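You operate a simulated robot arm through the tools that you are given. There is no shell and no other tool.

You run a simulated robot arm. Do the job below in one go: nothing can be reset, and whatever is moved stays where it is left.

JOB
Run in the white and black valve modules on the cylinder line till both show DONE.
Fine: both together, no spare hour; stand them back in their places; the other modules stay unrun. Set down upright: white valve module, what you pick out.

It is judged by the outcome, as a careful person would: the job done as asked, and still so three seconds after it is handed in. It fails if anything else is knocked over, pushed out of place, dropped, spilled or broken.

ROBOT AND FRAMES
A 7-joint arm with a two-finger parallel gripper, fixed in place. Base frame: the origin is on the floor under the middle of its stand, x ahead of it, y to its left, z up. Readings come in mm, rad, newtons and seconds.
With the tool pointing down near the work surface it reaches from about 440 to 900 mm from the base axis. Its first joint turns from -0.297 to 2.199 rad. Payload 1.57 kg.
The tool frame sits at the grasp point between the pads (the TCP): z along the fingers, y along the line on which they close. The tips reach 30 mm beyond it. Largest opening 80 mm; finger width 17, thickness 12; the body of the gripper, 40 by 82 mm, starts 80 mm behind the TCP.
Orientation is that of the tool frame in the base frame, as a unit quaternion [x, y, z, w]. With the fingers straight down and closing along the base's y, the tool's x points along the base's -x, its y along +y and its z along -z.

CONTROLS
- The arm moves only by the tool jog_arm. Its argument "deltas" is a list of rows, each a list of 7 numbers: the shift along the tool's x, y, z in mm, then the turn, a rotation vector about the tool's x, y, z in rad, then the finger opening in mm, from 0 to 80. In form: [[dx, dy, dz, wx, wy, wz, fingers], ...]. A call has 1 to 20 rows; each row shifts and turns the commanded pose from where the row before left it, along the tool's axes as they then stand. Each row takes 0.2 s and may step no farther than 50 mm and 0.15 rad from the row before; otherwise, or with a gripper value out of range, the whole call is refused. Where a pose cannot be reached the arm comes as near as it can. A force on the tool above 90 N (or 10 N above the force at the start of the call, whichever is more), or a blocked arm, ends the call early, and 0.2 s more pass. Each finger travels about 45 mm/s and halts on what it meets, pressing with about 32 N; the grip force reading is that of the motor and also rises with nothing between the fingers. The clock runs only during rows and for 0.2 s after the last one: add rows that do not move to give the fingers time. It gives the time, the measured TCP pose, the force on the tool (base axes), the opening and the grip force at its end, in the units of the frame above (readings bear some noise), with the torque about the TCP (base axes, N m) and any sound that the robot's microphone picked up, and new pictures: "show" is both (left out), scene, wrist or none.
- Cameras (640 x 400 px; columns grow to the right, rows downward): "scene" is fixed at [397.8, -650.1, 1532.8]; the picture's right is [0.86, -0.51, 0.00], its down [-0.43, -0.72, -0.55] and it looks along [0.28, 0.47, -0.83] (base axes); focal length 214 px, centre (320, 200). "wrist" rides on the gripper at [72, -7, -122] in the tool frame; the picture's right is [0.09, 1.00, 0.00], its down [-0.84, 0.08, -0.54] and it looks along [-0.54, 0.05, 0.84] (tool axes); focal length 238 px, centre (320, 200). There is no depth. A picture from a camera that has moved, and an enlarged one, comes with that camera's place and axes in the base frame and with its lens.
- move_column(by): slides the trunk up (or, below 0, down) by that many mm; the arm rides with it, the base frame stays. It gives what a move gives, with no picture.
- close_up(camera, box): a new picture of the part [left, top, right, bottom] of that camera's present view, enlarged. It takes no simulated time.
- sign_off(): hands the job in; it is judged then, once.

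Places have to be worked out from the pictures, the camera data and where the tool is seen. Open the gripper and draw the arm clear of the work before you hand the job in, unless the task says otherwise.

The tools are called as name(argument=value, ...) on one line, values as JSON. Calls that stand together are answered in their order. jog_arm: Moves the arm, as the interface text tells. Its arguments: {"type":"object","properties":{"deltas":{"type":"array","items":{"type":"array","items":{"type":"number"}}},"show":{"type":"string","enum":["both","scene","wrist","none"]}},"required":["deltas"]} The other tools are called the same way: move_column (by) moves the trunk up or down; close_up (camera, box) takes an enlarged picture of a part of a camera's view; sign_off () hands the job in.

At the start:

```text
clock: 0.0
position: [707.8, -36.0, 1174.4]
tool_rot: [0.0, 1.0, 0.0, 0.0]
ft_force: [-0.4, -0.2, 0.9]
ft_torque: [0.01, 0.01, -0.02]
opening: 80.0
grip_force: 0.1
trunk travel left (down, up): [-650.0, 140.0]
```

scene: 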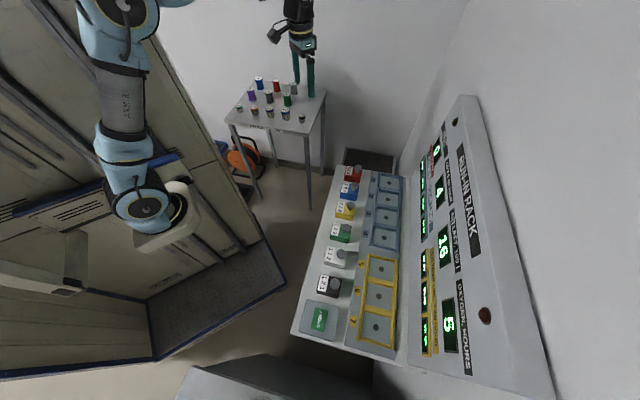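
wrist: 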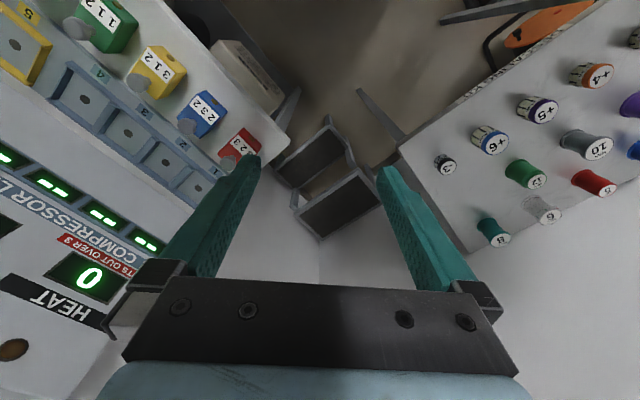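

I'll start by looking closely at the panel, the modules and the side table before moving anything.

close_up(camera="scene", box=[290, 150, 410, 225])

close_up(camera="scene", box=[290, 225, 450, 360])

close_up(camera="scene", box=[400, 90, 520, 240])

close_up(camera="scene", box=[400, 230, 520, 380])

close_up(camera="scene", box=[220, 60, 340, 140])

close_up(camera="wrist", box=[0, 0, 280, 200])

close_up(camera="wrist", box=[400, 50, 640, 250])

close_up(camera="wrist", box=[0, 130, 200, 370])

```text
5.33 times, centred on (350, 188) of scene
camera zoom: at [397.8, -650.1, 1532.8], right [0.86, -0.51, 0.0], down [-0.43, -0.72, -0.55], along [0.28, 0.47, -0.83], focal length 1144 px, centre (160, 267)
```

zoom: 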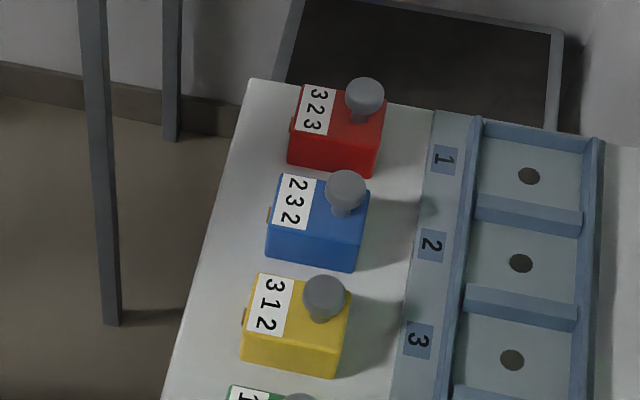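

```text
2.96 times, centred on (370, 292) of scene
camera zoom: at [397.8, -650.1, 1532.8], right [0.86, -0.51, 0.0], down [-0.43, -0.72, -0.55], along [0.28, 0.47, -0.83], focal length 636 px, centre (172, -74)
```

zoom: 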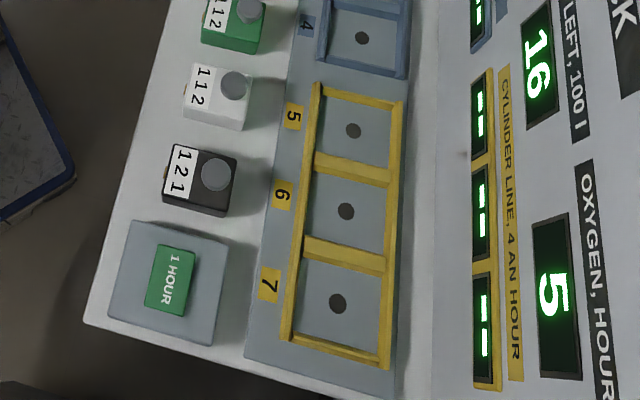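

```text
2.67 times, centred on (460, 165) of scene
camera zoom: at [397.8, -650.1, 1532.8], right [0.86, -0.51, 0.0], down [-0.43, -0.72, -0.55], along [0.28, 0.47, -0.83], focal length 572 px, centre (-53, 293)
```

zoom: 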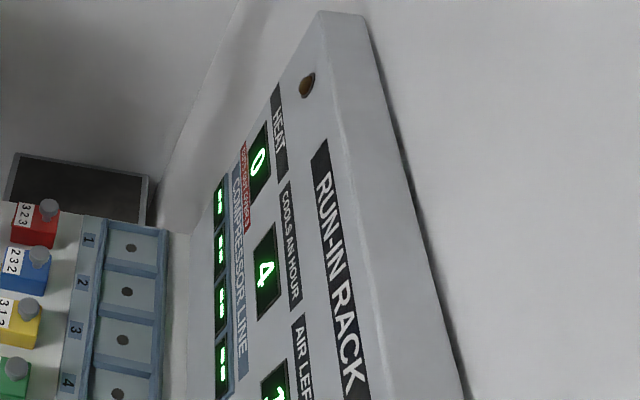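

```text
2.67 times, centred on (460, 305) of scene
camera zoom: at [397.8, -650.1, 1532.8], right [0.86, -0.51, 0.0], down [-0.43, -0.72, -0.55], along [0.28, 0.47, -0.83], focal length 572 px, centre (-53, -80)
```

zoom: 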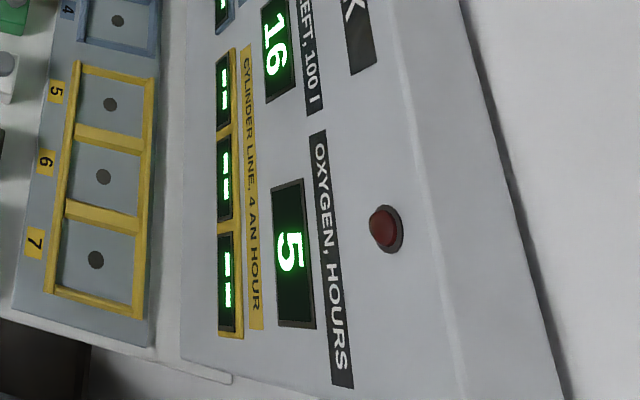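

```text
5.00 times, centred on (280, 100) of scene
camera zoom: at [397.8, -650.1, 1532.8], right [0.86, -0.51, 0.0], down [-0.43, -0.72, -0.55], along [0.28, 0.47, -0.83], focal length 1072 px, centre (520, 700)
```

zoom: 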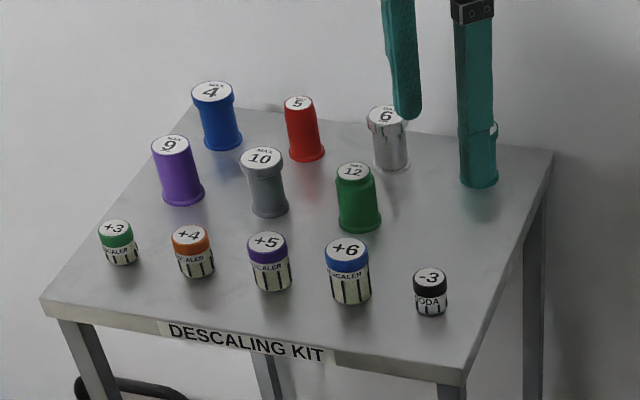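

```text
2.00 times, centred on (140, 100) of wrist
camera zoom: at [636.8, -42.1, 1296.3], right [-0.09, 1.0, 0.0], down [0.84, 0.08, 0.54], along [0.54, 0.05, -0.84], focal length 477 px, centre (680, 400)
```

zoom: 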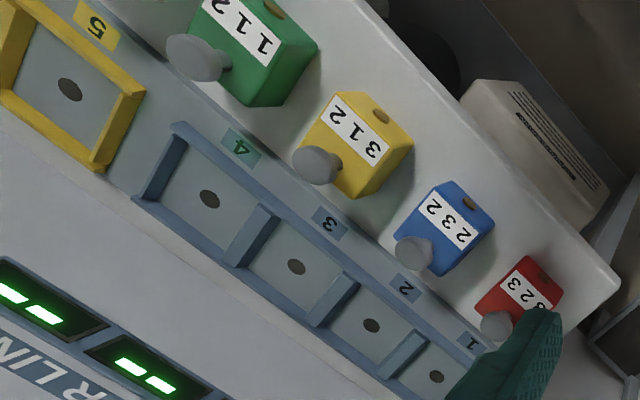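

```text
2.00 times, centred on (520, 150) of wrist
camera zoom: at [636.8, -42.1, 1296.3], right [-0.09, 1.0, 0.0], down [0.84, 0.08, 0.54], along [0.54, 0.05, -0.84], focal length 477 px, centre (-80, 300)
```

zoom: 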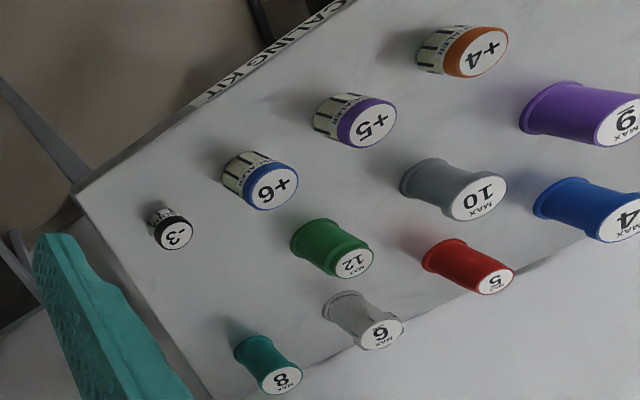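

```text
1.67 times, centred on (100, 250) of wrist
camera zoom: at [636.8, -42.1, 1296.3], right [-0.09, 1.0, 0.0], down [0.84, 0.08, 0.54], along [0.54, 0.05, -0.84], focal length 397 px, centre (687, 117)
```

zoom: 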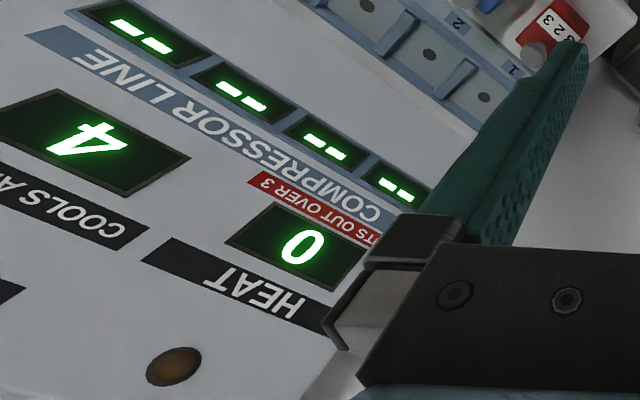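

The rack has a compressor line (bays 1–4), a cylinder line (yellow bays 5–7), a 1 HOUR button, and counters HEAT 0, COOLS 4/HOUR, AIR LEFT 16 and OXYGEN 5. I'll zoom in tighter on the labels and displays to get the rules.

close_up(camera="wrist", box=[60, 210, 160, 270])

close_up(camera="scene", box=[415, 220, 475, 370])

close_up(camera="scene", box=[410, 130, 470, 210])

close_up(camera="scene", box=[295, 225, 365, 345])

close_up(camera="wrist", box=[205, 30, 295, 110])

close_up(camera="scene", box=[0, 0, 320, 400])

```text
6.40 times, centred on (110, 240) of wrist
camera zoom: at [636.8, -42.1, 1296.3], right [-0.09, 1.0, 0.0], down [0.84, 0.08, 0.54], along [0.54, 0.05, -0.84], focal length 1525 px, centre (1664, -56)
```

zoom: 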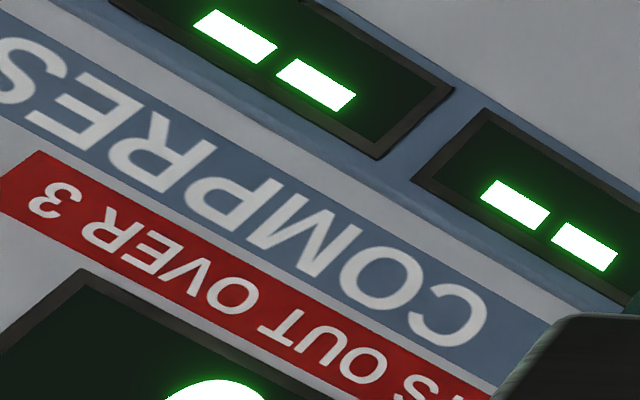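

```text
2.67 times, centred on (445, 295) of scene
camera zoom: at [397.8, -650.1, 1532.8], right [0.86, -0.51, 0.0], down [-0.43, -0.72, -0.55], along [0.28, 0.47, -0.83], focal length 572 px, centre (-13, -53)
```

zoom: 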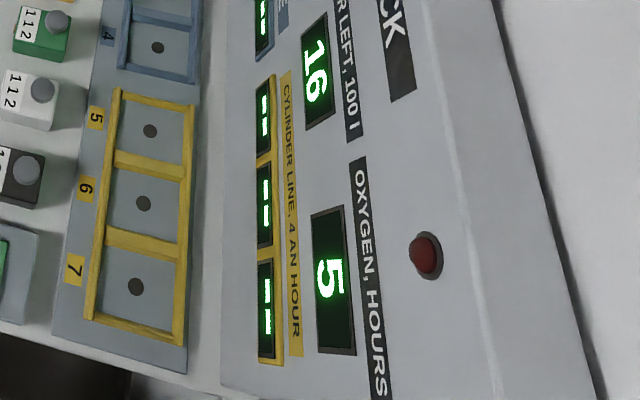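

```text
5.00 times, centred on (440, 170) of scene
camera zoom: at [397.8, -650.1, 1532.8], right [0.86, -0.51, 0.0], down [-0.43, -0.72, -0.55], along [0.28, 0.47, -0.83], focal length 1072 px, centre (-280, 350)
```

zoom: 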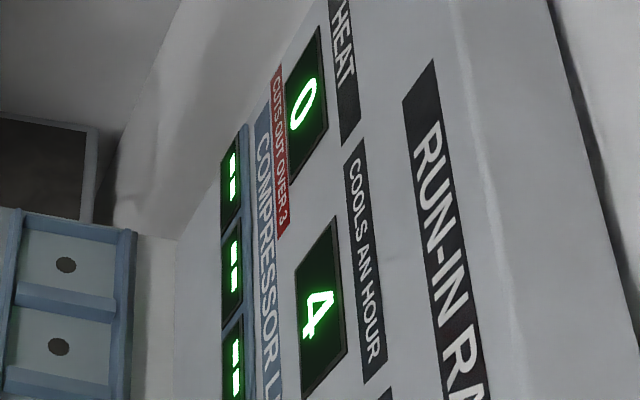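

```text
3.33 times, centred on (330, 285) of scene
camera zoom: at [397.8, -650.1, 1532.8], right [0.86, -0.51, 0.0], down [-0.43, -0.72, -0.55], along [0.28, 0.47, -0.83], focal length 715 px, centre (287, -83)
```

zoom: 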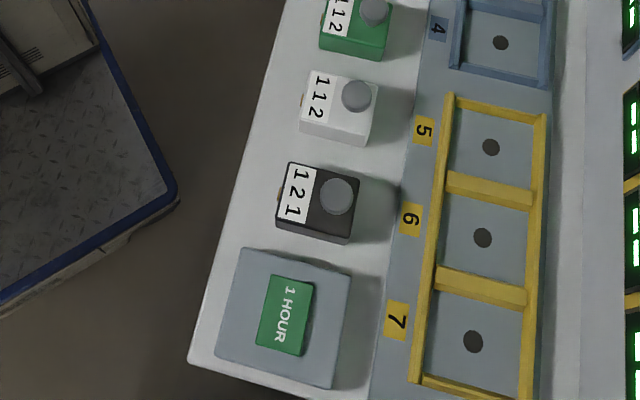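

```text
5.00 times, centred on (250, 70) of wrist
camera zoom: at [636.8, -42.1, 1296.3], right [-0.09, 1.0, 0.0], down [0.84, 0.08, 0.54], along [0.54, 0.05, -0.84], focal length 1192 px, centre (670, 850)
```

zoom: 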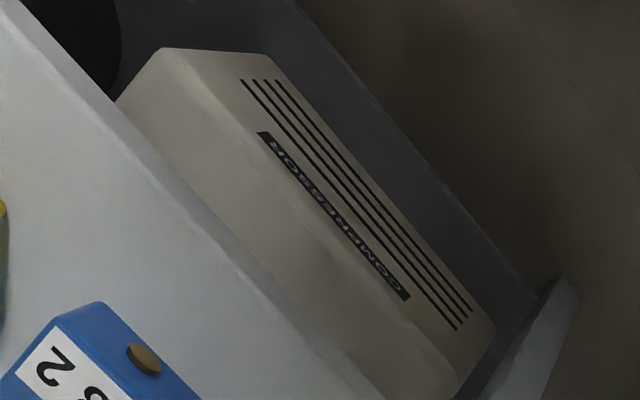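

```text
1.00 times, centred on (160, 200) of scene (not enlarged: the box is as wide or as high as the picture)
camera zoom: at [397.8, -650.1, 1532.8], right [0.86, -0.51, 0.0], down [-0.43, -0.72, -0.55], along [0.28, 0.47, -0.83], focal length 214 px, centre (480, 200)
```

zoom: 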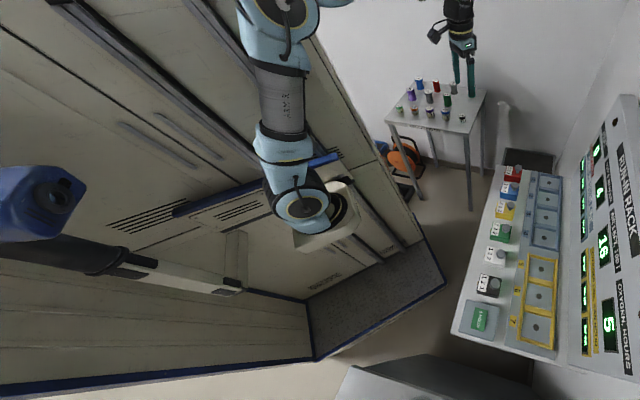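

Reading the rack, bay floors sit at z≈792. The bay row runs along (-0.707,-0.707), with bay 5 at about (683,-579), bay 6 at (621,-642) and bay 7 at (559,-705). I'll yaw the tool 45° so it faces the rack, and move high over the white and black modules to look.

jog_arm(deltas=[[0, 0, 0, 0, 0, 0.131, 80], [0, 0, 0, 0, 0, 0.131, 80], [0, 0, 0, 0, 0, 0.131, 80], [0, 0, 0, 0, 0, 0.131, 80], [0, 0, 0, 0, 0, 0.131, 80], [0, 0, 0, 0, 0, 0.1304, 80], [-13.3, -35.5, 3, 0, 0, 0, 80], [-13.3, -35.5, 3, 0, 0, 0, 80], [-13.3, -35.5, 3, 0, 0, 0, 80], [-13.3, -35.5, 3, 0, 0, 0, 80], [-13.3, -35.5, 3, 0, 0, 0, 80], [-13.3, -35.5, 3, 0, 0, 0, 80], [0, 0, 0, 0, 0, 0, 80]])

```text
clock: 2.8
position: [614.4, -242.8, 1156.2]
tool_rot: [0.383, 0.924, 0.0, 0.0]
ft_force: [0.5, -0.4, 0.5]
ft_torque: [0.0, 0.01, -0.02]
opening: 80.0
grip_force: 0.1
trunk travel left (down, up): [-650.0, 140.0]
camera wrist: at [558.1, -196.4, 1277.9], right [0.64, 0.77, 0.0], down [0.65, -0.54, 0.54], along [0.42, -0.35, -0.84], focal length 238 px, centre (320, 200)
```

scene: 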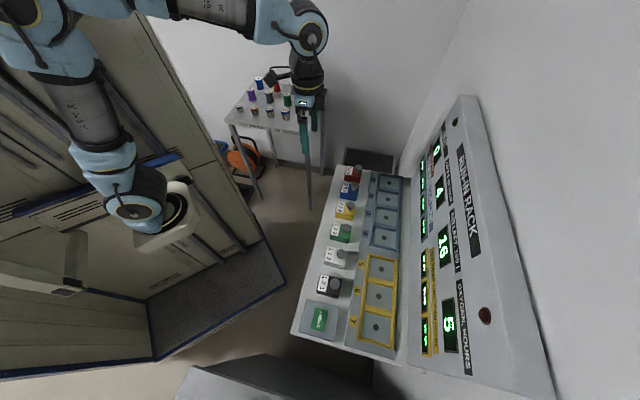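
wrist: 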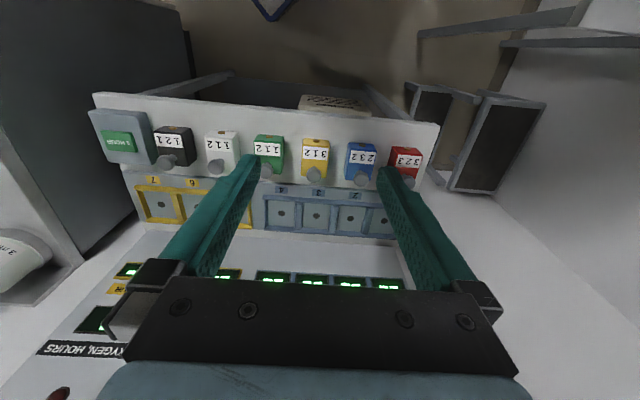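

The arm follows well and the rack lies at 45° as I estimated. Next I'll go on toward a spot above the white and black modules.

jog_arm(deltas=[[-12, -41, 8, 0, 0, 0, 80], [-12, -41, 8, 0, 0, 0, 80], [-12, -41, 8, 0, 0, 0, 80], [-12, -41, 8, 0, 0, 0, 80], [-12, -41, 8, 0, 0, 0, 80], [-12, -41, 8, 0, 0, 0, 80], [0, 0, 0, 0, 0, 0, 80]])

```text
clock: 4.4
position: [491.8, -466.7, 1109.4]
tool_rot: [0.383, 0.924, 0.0, 0.0]
ft_force: [0.3, 1.0, -0.3]
ft_torque: [0.01, -0.01, 0.0]
opening: 80.2
grip_force: 0.2
trunk travel left (down, up): [-650.0, 140.0]
camera wrist: at [434.8, -421.0, 1230.5], right [0.64, 0.77, 0.0], down [0.65, -0.54, 0.54], along [0.42, -0.35, -0.84], focal length 238 px, centre (320, 200)
```

scene: 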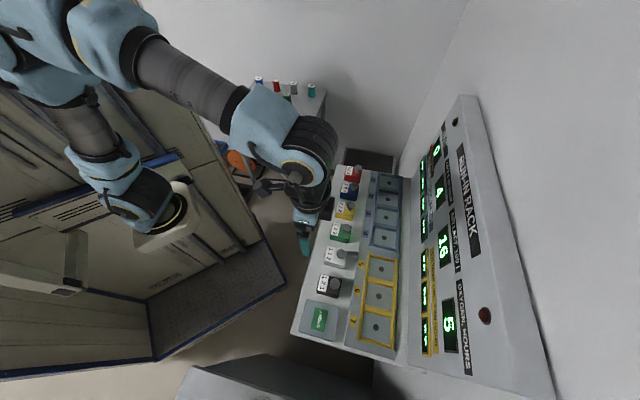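
wrist: 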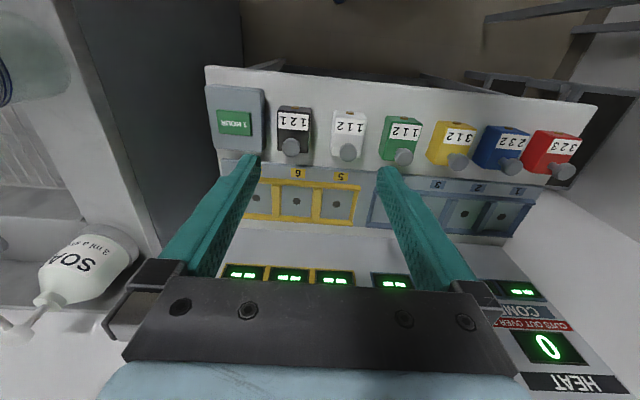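

There's a good view now. I'll zoom in on the modules and bays from both cameras to triangulate the knob positions and module sizes.

close_up(camera="wrist", box=[200, 70, 380, 180])

close_up(camera="wrist", box=[230, 150, 390, 250])

close_up(camera="scene", box=[300, 235, 360, 305])

close_up(camera="scene", box=[340, 240, 410, 350])

```text
3.56 times, centred on (290, 125) of wrist
camera zoom: at [434.8, -421.0, 1230.5], right [0.64, 0.77, 0.0], down [0.65, -0.54, 0.54], along [0.42, -0.35, -0.84], focal length 848 px, centre (427, 467)
```

zoom: 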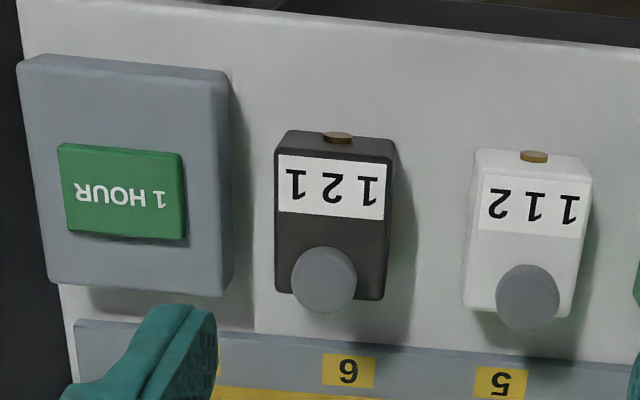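

```text
4.00 times, centred on (310, 200) of wrist
camera zoom: at [434.8, -421.0, 1230.5], right [0.64, 0.77, 0.0], down [0.65, -0.54, 0.54], along [0.42, -0.35, -0.84], focal length 953 px, centre (360, 200)
```

zoom: 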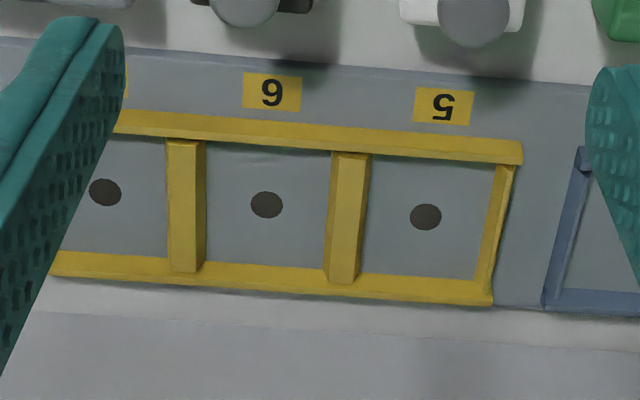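

```text
5.71 times, centred on (330, 270) of scene
camera zoom: at [397.8, -650.1, 1532.8], right [0.86, -0.51, 0.0], down [-0.43, -0.72, -0.55], along [0.28, 0.47, -0.83], focal length 1226 px, centre (263, -200)
```

zoom: 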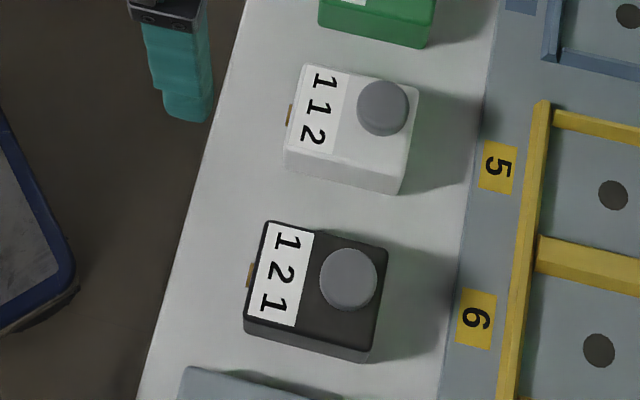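

```text
3.64 times, centred on (375, 295) of scene
camera zoom: at [397.8, -650.1, 1532.8], right [0.86, -0.51, 0.0], down [-0.43, -0.72, -0.55], along [0.28, 0.47, -0.83], focal length 780 px, centre (120, -146)
```

zoom: 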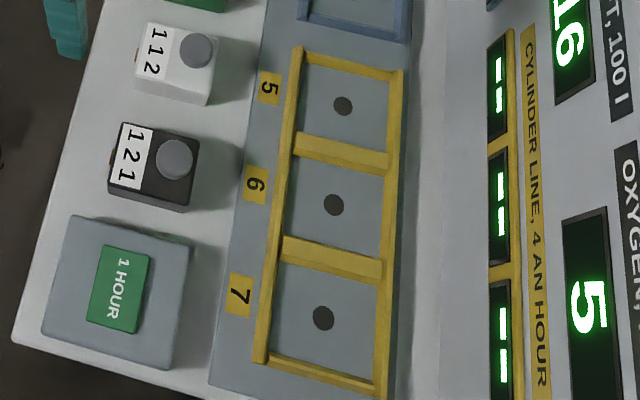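

Triangulation gives:
- **Knobs:** white at about (578,-480,853), black at about (511,-547,852).
- **Module bodies:** about 55×68 mm, tops at z≈820. The centres lie about 14 mm nearer the robot than the knobs.
- **Bays:** inner about 67×80 mm.

I'll lower toward the white module for a closer check of these numbers.

jog_arm(deltas=[[-14.1, 12.9, 37, 0, 0, 0, 80], [-14.1, 12.9, 37, 0, 0, 0, 80], [-14.1, 12.9, 37, 0, 0, 0, 80], [-14.1, 12.9, 37, 0, 0, 0, 80], [0, 0, 0, 0, 0, 0, 80]])

```text
clock: 5.6
position: [566.7, -472.9, 960.2]
tool_rot: [0.383, 0.924, 0.001, 0.0]
ft_force: [-0.9, 0.3, 0.0]
ft_torque: [-0.01, 0.0, 0.0]
opening: 79.7
grip_force: 0.0
trunk travel left (down, up): [-650.0, 140.0]
camera wrist: at [511.9, -425.7, 1081.5], right [0.64, 0.77, 0.0], down [0.65, -0.54, 0.54], along [0.42, -0.35, -0.84], focal length 238 px, centre (320, 200)
```

scene: 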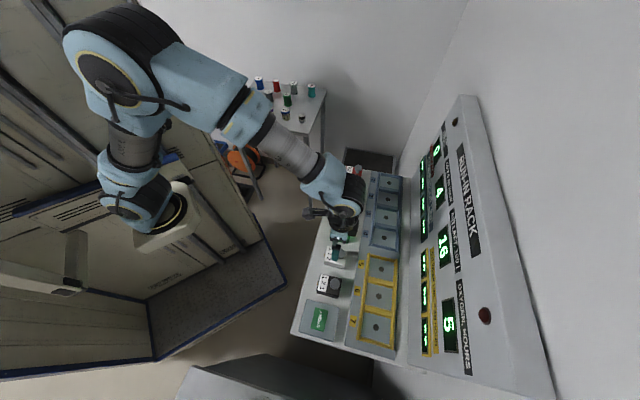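
wrist: 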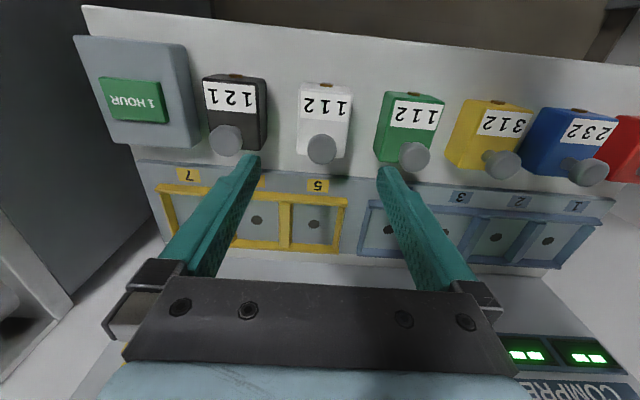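

The tool is now about 110 mm above the white module top. I'll zoom in to refine the module's position and dimensions.

close_up(camera="wrist", box=[190, 60, 390, 190])

close_up(camera="wrist", box=[230, 170, 370, 260])

close_up(camera="scene", box=[315, 225, 375, 275])

```text
3.08 times, centred on (290, 125) of wrist
camera zoom: at [511.9, -425.7, 1081.5], right [0.64, 0.77, 0.0], down [0.65, -0.54, 0.54], along [0.42, -0.35, -0.84], focal length 733 px, centre (412, 431)
```

zoom: 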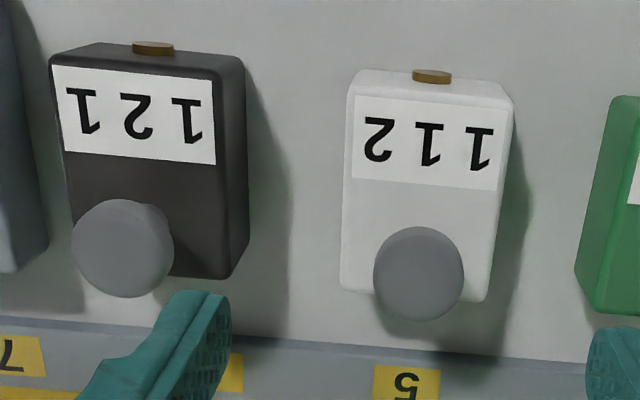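

```text
4.44 times, centred on (300, 215) of wrist
camera zoom: at [511.9, -425.7, 1081.5], right [0.64, 0.77, 0.0], down [0.65, -0.54, 0.54], along [0.42, -0.35, -0.84], focal length 1059 px, centre (409, 133)
```

zoom: 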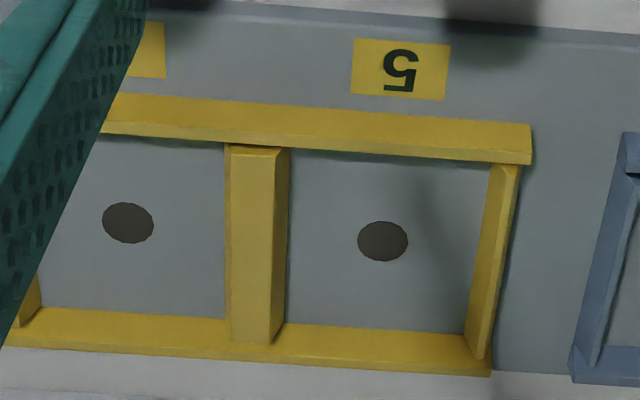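

```text
8.00 times, centred on (345, 250) of scene
camera zoom: at [397.8, -650.1, 1532.8], right [0.86, -0.51, 0.0], down [-0.43, -0.72, -0.55], along [0.28, 0.47, -0.83], focal length 1716 px, centre (120, -200)
```

zoom: 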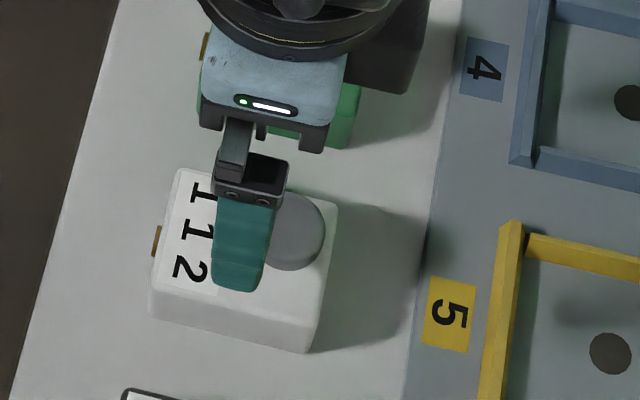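

White's body centre comes out at u≈70.5, v≈735.5 along and across the rack, about 54×67 mm with its top at z≈820. I'll grip the body by its sides with the fingers closing along the rack: shift about 3 mm, narrow the opening to 70 and go down to just above the top.

jog_arm(deltas=[[-1.3, 2.9, 0, 0, 0, 0, 70], [0, 0, 30, 0, 0, 0, 70], [0, 0, 30, 0, 0, 0, 70], [0, 0, 30, 0, 0, 0, 70], [0, 0, 10, 0, 0, 0, 70], [0, 0, 0, 0, 0, 0, 70]])

```text
clock: 7.0
position: [571.7, -469.7, 860.0]
tool_rot: [0.382, 0.924, -0.001, 0.001]
ft_force: [0.6, 0.2, -0.6]
ft_torque: [0.01, -0.02, -0.01]
opening: 69.7
grip_force: 0.1
trunk travel left (down, up): [-650.0, 140.0]
camera wrist: at [515.4, -423.8, 981.5], right [0.64, 0.77, 0.0], down [0.65, -0.54, 0.54], along [0.42, -0.35, -0.84], focal length 238 px, centre (320, 200)
```

scene: 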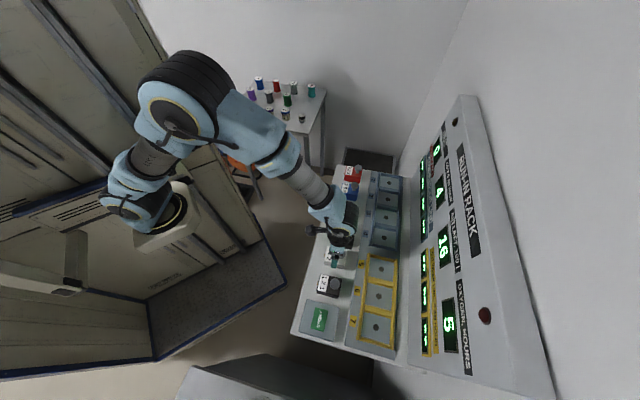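
wrist: 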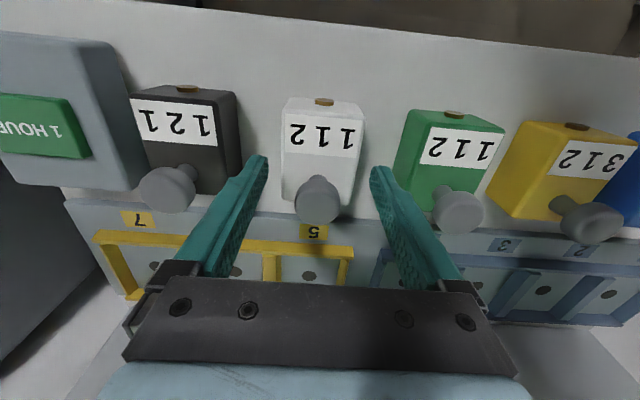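

White sits centred between the fingertips. I'll descend to TCP z≈831 and close on its sides.

jog_arm(deltas=[[0, 0, 15, 0, 0, 0, 70], [0, 0, 14.4, 0, 0, 0, 70], [0, 0, 0, 0, 0, 0, 70], [0, 0, 0, 0, 0, 0, 45], [0, 0, 0, 0, 0, 0, 45], [0, 0, 0, 0, 0, 0, 45], [0, 0, 0, 0, 0, 0, 45]])

```text
clock: 8.6
position: [570.8, -469.8, 830.4]
tool_rot: [0.383, 0.924, 0.0, 0.0]
ft_force: [-1.2, -0.9, 0.3]
ft_torque: [-0.06, -0.09, -0.03]
opening: 55.5
grip_force: 31.6
trunk travel left (down, up): [-650.0, 140.0]
camera wrist: at [515.6, -423.6, 952.4], right [0.64, 0.77, 0.0], down [0.65, -0.54, 0.54], along [0.42, -0.35, -0.84], focal length 238 px, centre (320, 200)
```

scene: 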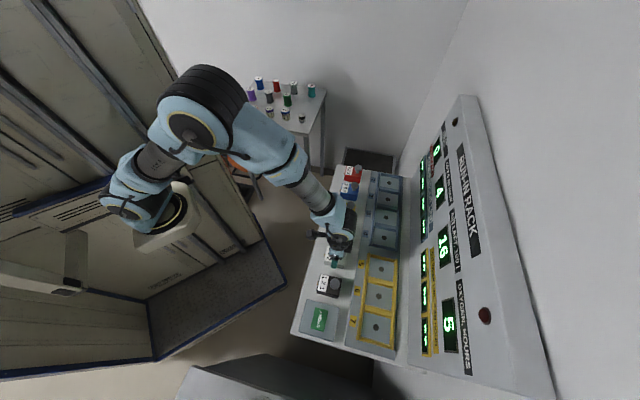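
wrist: 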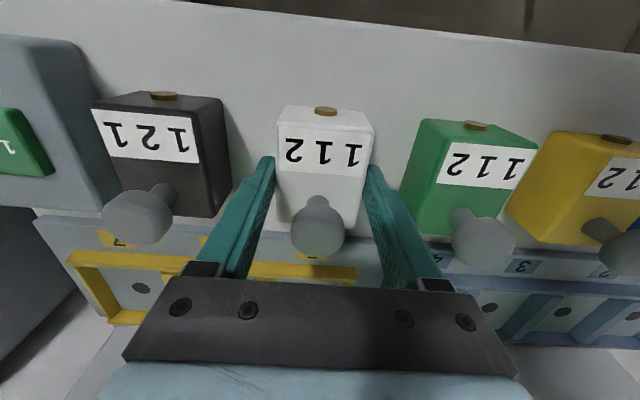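

The grip is solid at 55.5 mm with 31.6 N. I'll lift 60 mm slowly and check that the module hangs level.

jog_arm(deltas=[[0, 0, -10, 0, 0, 0, 45], [0, 0, -15, 0, 0, 0, 45], [0, 0, -20, 0, 0, 0, 45], [0, 0, -20, 0, 0, 0, 45], [0, 0, 0, 0, 0, 0, 45]])

```text
clock: 9.8
position: [569.7, -470.0, 897.3]
tool_rot: [0.382, 0.924, 0.0, 0.001]
ft_force: [0.3, 1.4, -4.7]
ft_torque: [0.01, 0.01, -0.04]
opening: 55.7
grip_force: 31.5
trunk travel left (down, up): [-650.0, 140.0]
camera wrist: at [515.2, -423.4, 1018.2], right [0.64, 0.77, 0.0], down [0.65, -0.54, 0.54], along [0.42, -0.35, -0.84], focal length 238 px, centre (320, 200)
```

scene: 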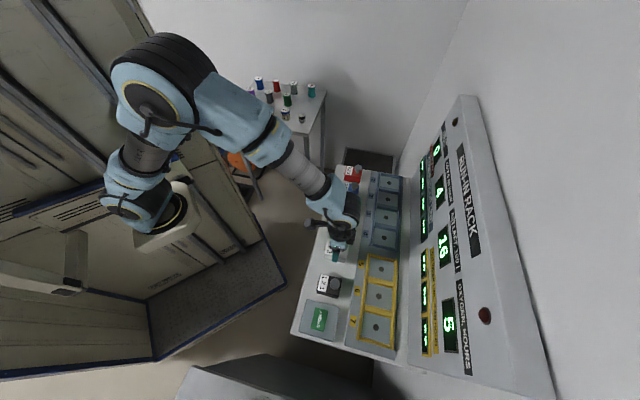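
wrist: 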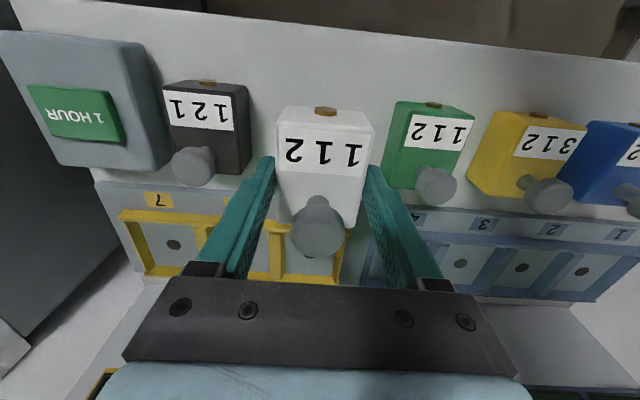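

It's level, with a load of about 4.7 N. I'll carry it straight across toward bay 5, whose dot is at u≈72, v≈892, at this height.

jog_arm(deltas=[[-30, 0.3, 0, 0, 0, 0, 45], [-32, 0.3, 0, 0, 0, 0, 45], [-32, 0.3, 0, 0, 0, 0, 45], [-32, 0.3, 0, 0, 0, 0, 45], [-30.5, 0.3, 0, 0, 0, 0, 45], [0, 0, 0, 0, 0, 0, 45], [0, 0, 0, 0, 0, 0, 45]])

```text
clock: 11.4
position: [682.1, -580.2, 897.1]
tool_rot: [0.383, 0.924, 0.0, 0.0]
ft_force: [-0.5, 0.7, -2.2]
ft_torque: [-0.02, 0.0, 0.0]
opening: 55.9
grip_force: 32.4
trunk travel left (down, up): [-650.0, 140.0]
camera wrist: at [627.1, -533.3, 1018.2], right [0.64, 0.77, 0.0], down [0.65, -0.54, 0.54], along [0.42, -0.35, -0.84], focal length 238 px, centre (320, 200)
```

scene: 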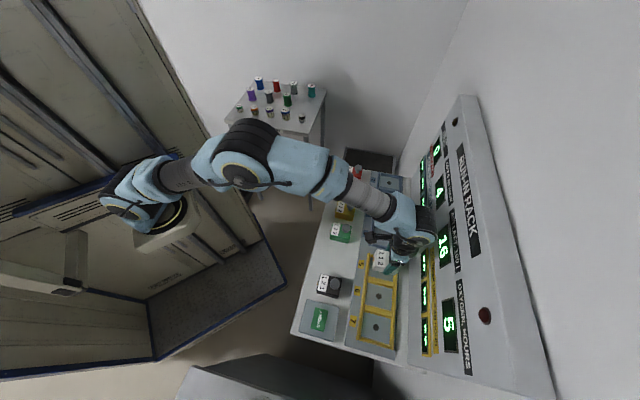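
wrist: 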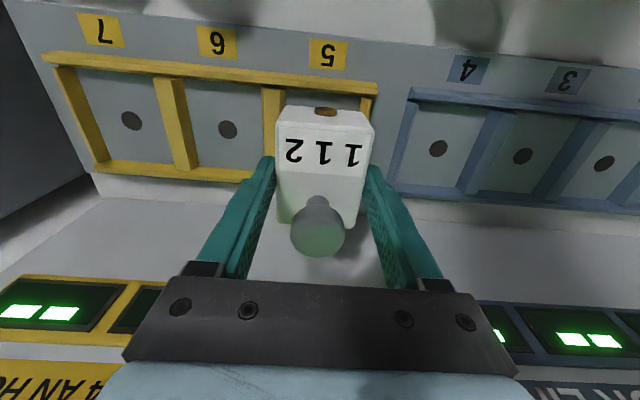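

The arm reached bay 5 exactly, and dot 6 re-measures at (-16, 893), so my calibration holds. I'll lower to just above the bay bars and check alignment.

jog_arm(deltas=[[0, 0, 12, 0, 0, 0, 45], [0, 0, 12, 0, 0, 0, 45], [0, 0, 10, 0, 0, 0, 45], [0, 0, 0, 0, 0, 0, 45]])

close_up(camera="scene", box=[340, 225, 430, 300])

close_up(camera="wrist", box=[180, 30, 440, 200])

```text
clock: 12.4
position: [682.5, -579.8, 862.1]
tool_rot: [0.383, 0.924, 0.0, 0.0]
ft_force: [-0.9, 0.0, -3.1]
ft_torque: [0.04, -0.01, 0.03]
opening: 55.6
grip_force: 31.8
trunk travel left (down, up): [-650.0, 140.0]
camera wrist: at [626.9, -533.0, 983.6], right [0.64, 0.77, 0.0], down [0.65, -0.54, 0.54], along [0.42, -0.35, -0.84], focal length 238 px, centre (320, 200)
```

scene: 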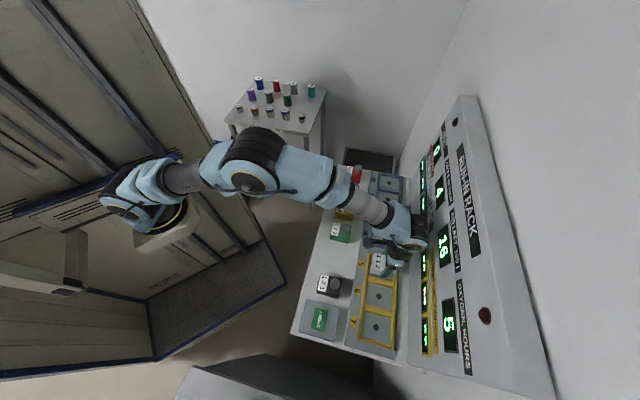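
wrist: 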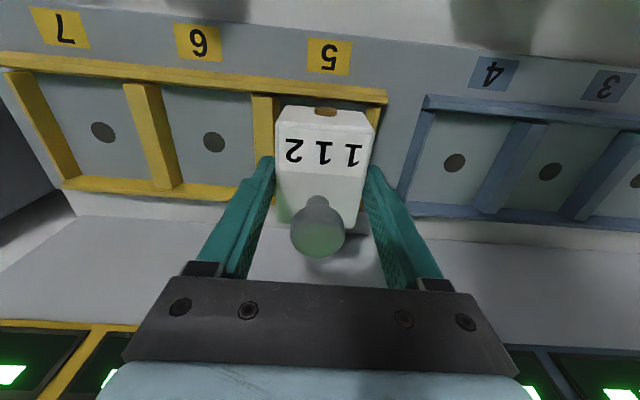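

```text
5.33 times, centred on (385, 262) of scene
camera zoom: at [397.8, -650.1, 1532.8], right [0.86, -0.51, 0.0], down [-0.43, -0.72, -0.55], along [0.28, 0.47, -0.83], focal length 1144 px, centre (-27, -133)
```

zoom: 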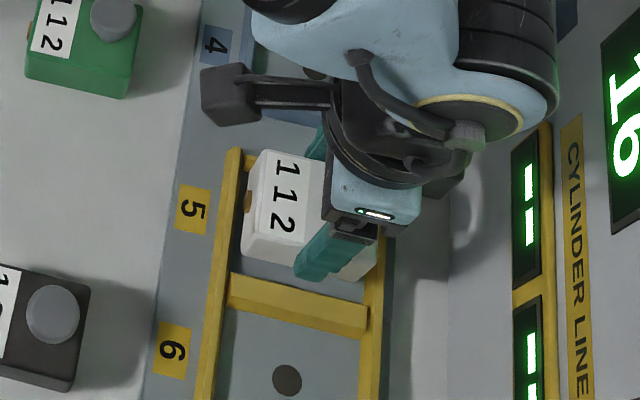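

```text
2.35 times, centred on (310, 115) of wrist
camera zoom: at [626.9, -533.0, 983.6], right [0.64, 0.77, 0.0], down [0.65, -0.54, 0.54], along [0.42, -0.35, -0.84], focal length 561 px, centre (344, 400)
```

zoom: 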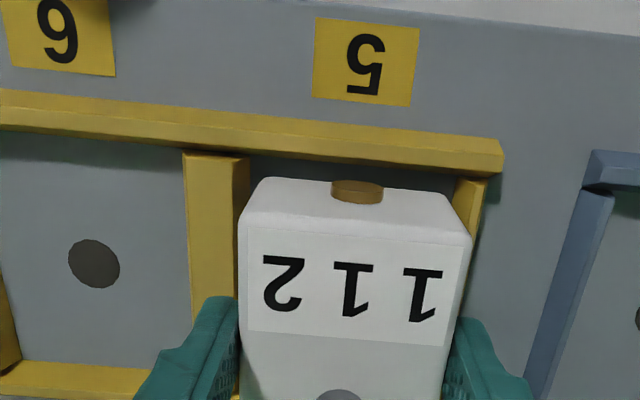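

The module is lined up inside the bay outline. I'll lower in small steps while watching the force.

jog_arm(deltas=[[0, 0, 4, 0, 0, 0, 45], [0, 0, 4, 0, 0, 0, 45], [0, 0, 3, 0, 0, 0, 45], [0, 0, 0, 0, 0, 0, 45]], show="none")

```text
clock: 13.4
position: [682.0, -578.9, 851.3]
tool_rot: [0.383, 0.924, 0.0, 0.0]
ft_force: [0.4, 0.3, -2.9]
ft_torque: [0.03, -0.01, 0.01]
opening: 55.6
grip_force: 32.0
trunk travel left (down, up): [-650.0, 140.0]
```

No contact yet at z≈851. I'll continue in 2 mm steps.

jog_arm(deltas=[[0, 0, 2, 0, 0, 0, 45], [0, 0, 2, 0, 0, 0, 45], [0, 0, 0, 0, 0, 0, 45]], show="wrist")

```text
clock: 14.2
position: [682.0, -579.3, 847.0]
tool_rot: [0.383, 0.924, 0.0, 0.0]
ft_force: [0.4, 0.6, -3.0]
ft_torque: [-0.03, -0.01, -0.01]
opening: 55.5
grip_force: 32.1
trunk travel left (down, up): [-650.0, 140.0]
camera wrist: at [626.8, -533.3, 968.6], right [0.64, 0.77, 0.0], down [0.65, -0.54, 0.54], along [0.42, -0.35, -0.84], focal length 238 px, centre (320, 200)
```

wrist: 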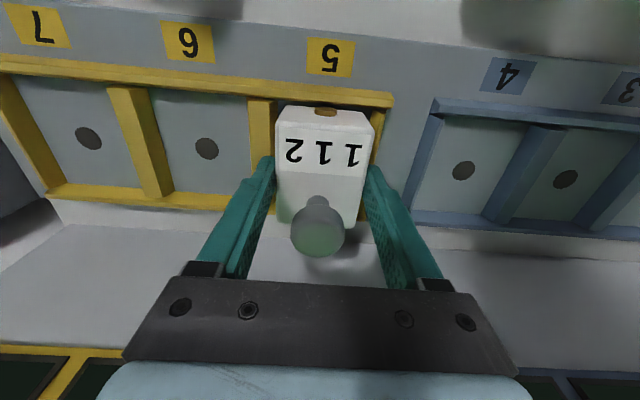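

jog_arm(deltas=[[0, 0, 1.5, 0, 0, 0, 45], [0, 0, 1.5, 0, 0, 0, 45], [0, 0, 0, 0, 0, 0, 45]], show="none")

```text
clock: 15.0
position: [683.0, -580.6, 842.9]
tool_rot: [0.382, 0.924, 0.0, 0.0]
ft_force: [-0.2, -0.4, -3.2]
ft_torque: [0.02, 0.0, -0.01]
opening: 55.6
grip_force: 32.5
trunk travel left (down, up): [-650.0, 140.0]
```

Still no contact at about z=844. I'll keep lowering.

jog_arm(deltas=[[0, 0, 1.5, 0, 0, 0, 45], [0, 0, 1.5, 0, 0, 0, 45], [0, 0, 0, 0, 0, 0, 45]], show="none")

```text
clock: 15.8
position: [682.6, -579.9, 842.7]
tool_rot: [0.383, 0.924, -0.001, 0.001]
ft_force: [-0.2, 0.5, 11.2]
ft_torque: [0.35, 0.4, -0.03]
opening: 55.8
grip_force: 31.9
trunk travel left (down, up): [-650.0, 140.0]
```

Contact: the force is up to 11 N with z stopped at ≈842.7. I'll look closely to check it's sitting inside the bay and not on a bar before releasing.

close_up(camera="wrist", box=[230, 70, 410, 180])

close_up(camera="scene", box=[360, 240, 430, 300])

close_up(camera="scene", box=[410, 210, 470, 370])

```text
3.56 times, centred on (320, 125) of wrist
camera zoom: at [626.7, -532.9, 964.4], right [0.64, 0.77, 0.0], down [0.65, -0.54, 0.54], along [0.42, -0.35, -0.84], focal length 848 px, centre (320, 467)
```

zoom: 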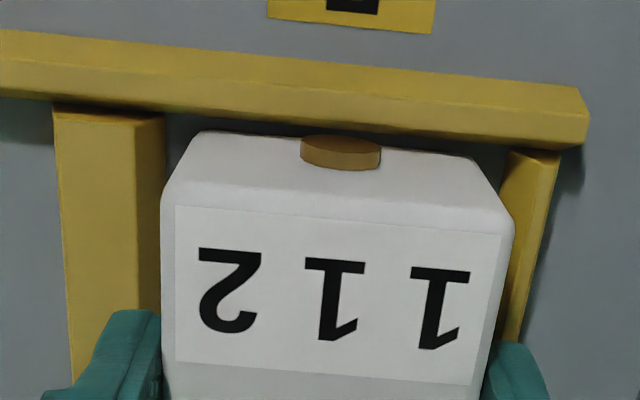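

```text
6.67 times, centred on (395, 270) of scene
camera zoom: at [397.8, -650.1, 1532.8], right [0.86, -0.51, 0.0], down [-0.43, -0.72, -0.55], along [0.28, 0.47, -0.83], focal length 1430 px, centre (-180, -267)
```

zoom: 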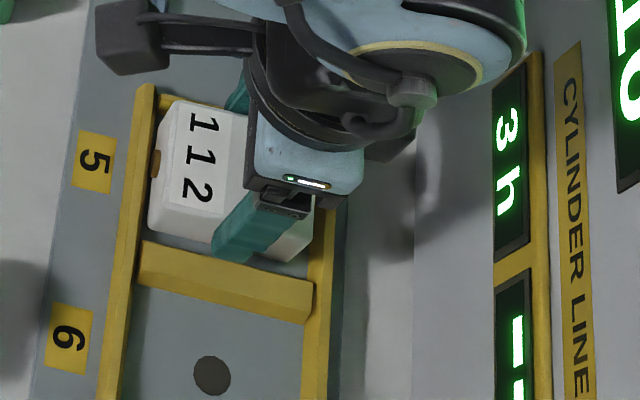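

```text
2.50 times, centred on (440, 290) of scene
camera zoom: at [397.8, -650.1, 1532.8], right [0.86, -0.51, 0.0], down [-0.43, -0.72, -0.55], along [0.28, 0.47, -0.83], focal length 536 px, centre (20, -25)
```

zoom: 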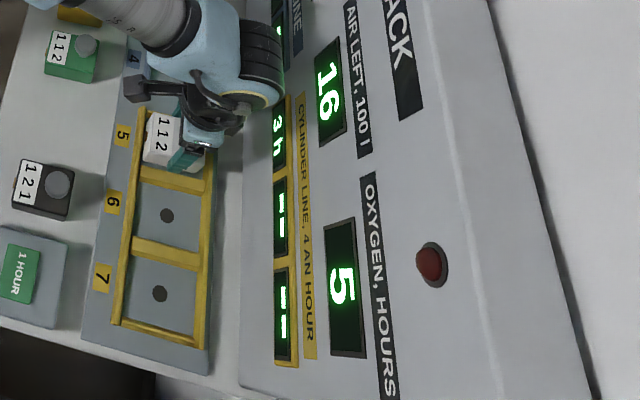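

Bay 5 now shows "3 h", so the white module is recognised and seated. I'll open the fingers and rise straight up.

jog_arm(deltas=[[0, 0, -1, 0, 0, 0, 58], [0, 0, 0, 0, 0, 0, 72], [0, 0, 0, 0, 0, 0, 72], [0, 0, 0, 0, 0, 0, 72]])

```text
clock: 16.8
position: [681.7, -578.6, 842.7]
tool_rot: [0.383, 0.924, 0.0, 0.0]
ft_force: [0.0, -0.1, 0.0]
ft_torque: [0.01, 0.0, 0.01]
opening: 71.9
grip_force: 0.0
trunk travel left (down, up): [-650.0, 140.0]
camera wrist: at [626.7, -532.9, 964.2], right [0.64, 0.77, 0.0], down [0.65, -0.54, 0.54], along [0.42, -0.35, -0.84], focal length 238 px, centre (320, 200)
```

scene: 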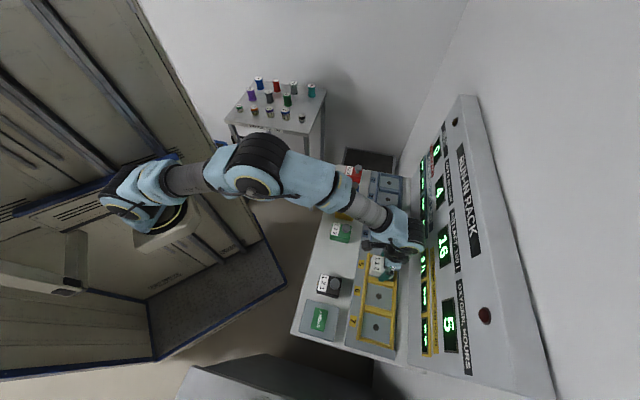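
wrist: 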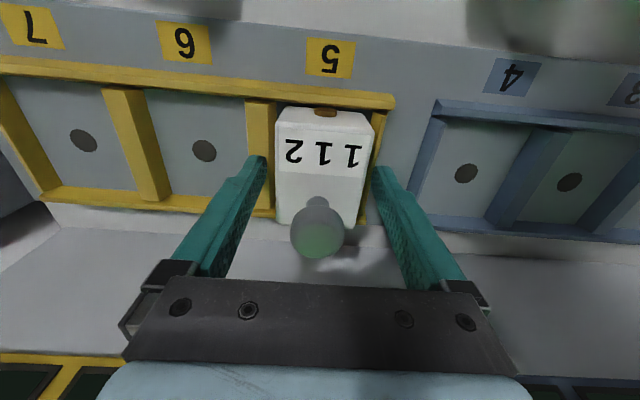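

The fingers are free at 72 mm with zero force, and the module stands in bay 5. I'll rise clear of the knobs and travel to above the black module.

jog_arm(deltas=[[0, 0, -15, 0, 0, 0, 72], [0, 0, -30, 0, 0, 0, 72], [0, 0, -35, 0, 0, 0, 72], [39.1, -24.3, 0, 0, 0, 0, 72], [39.1, -24.3, 0, 0, 0, 0, 72], [39.1, -24.3, 0, 0, 0, 0, 72], [39.2, -24.3, 0, 0, 0, 0, 72], [0, 0, 0, 0, 0, 0, 72]])

close_up(camera="wrist", box=[200, 60, 400, 190])

close_up(camera="scene", box=[350, 230, 450, 300])

```text
clock: 18.6
position: [502.8, -536.8, 922.3]
tool_rot: [0.383, 0.924, 0.0, 0.001]
ft_force: [0.7, 1.2, -1.1]
ft_torque: [0.03, 0.01, -0.03]
opening: 72.0
grip_force: 0.0
trunk travel left (down, up): [-650.0, 140.0]
camera wrist: at [447.0, -491.3, 1044.5], right [0.64, 0.77, 0.0], down [0.65, -0.54, 0.54], along [0.42, -0.35, -0.84], focal length 238 px, centre (320, 200)
```

scene: 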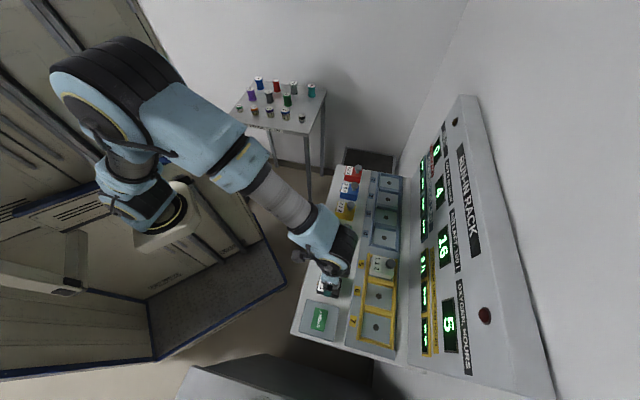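
wrist: 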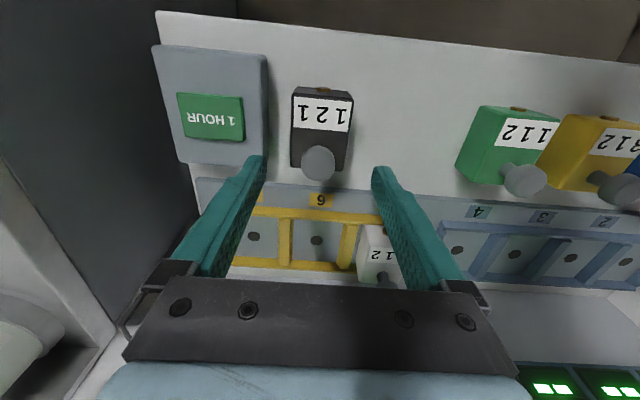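

```text
3.08 times, centred on (300, 125) of wrist
camera zoom: at [447.0, -491.3, 1044.5], right [0.64, 0.77, 0.0], down [0.65, -0.54, 0.54], along [0.42, -0.35, -0.84], focal length 733 px, centre (382, 431)
```

zoom: 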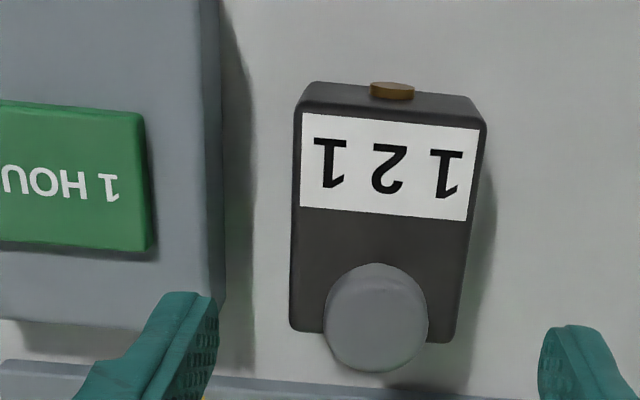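

```text
5.71 times, centred on (400, 265) of scene
camera zoom: at [397.8, -650.1, 1532.8], right [0.86, -0.51, 0.0], down [-0.43, -0.72, -0.55], along [0.28, 0.47, -0.83], focal length 1226 px, centre (-137, -171)
```

zoom: 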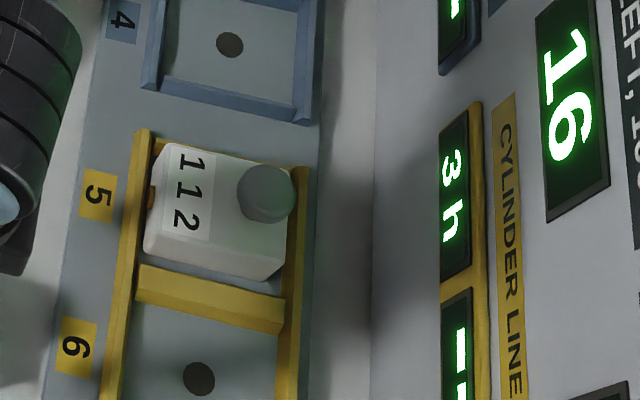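

Black's body centre is at u≈-25.6, v≈735, within a millimetre of the tool. I'll narrow to 66 mm to stay clear of the button box and descend to the same grip height.

jog_arm(deltas=[[0, -0.4, 0, 0, 0, 0, 66], [0, 0, 30, 0, 0, 0, 66], [0, 0, 30, 0, 0, 0, 66], [0, 0, 0, 0, 0, 0, 66]], show="wrist")

```text
clock: 19.6
position: [503.2, -538.9, 862.6]
tool_rot: [0.383, 0.924, 0.0, 0.0]
ft_force: [0.2, 0.3, -0.4]
ft_torque: [0.02, -0.01, 0.04]
opening: 65.9
grip_force: 0.1
trunk travel left (down, up): [-650.0, 140.0]
camera wrist: at [447.2, -491.5, 984.4], right [0.64, 0.77, 0.0], down [0.65, -0.54, 0.54], along [0.42, -0.35, -0.84], focal length 238 px, centre (320, 200)
```

wrist: 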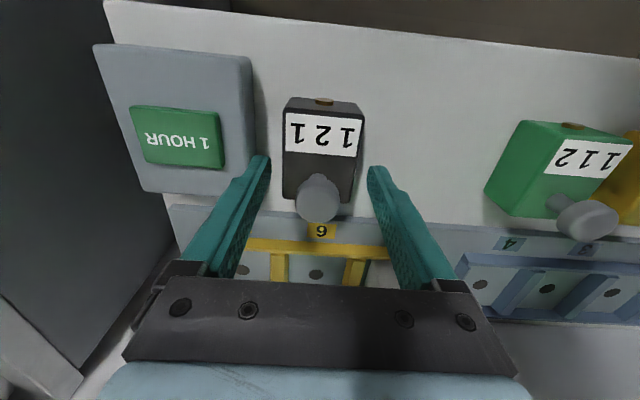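

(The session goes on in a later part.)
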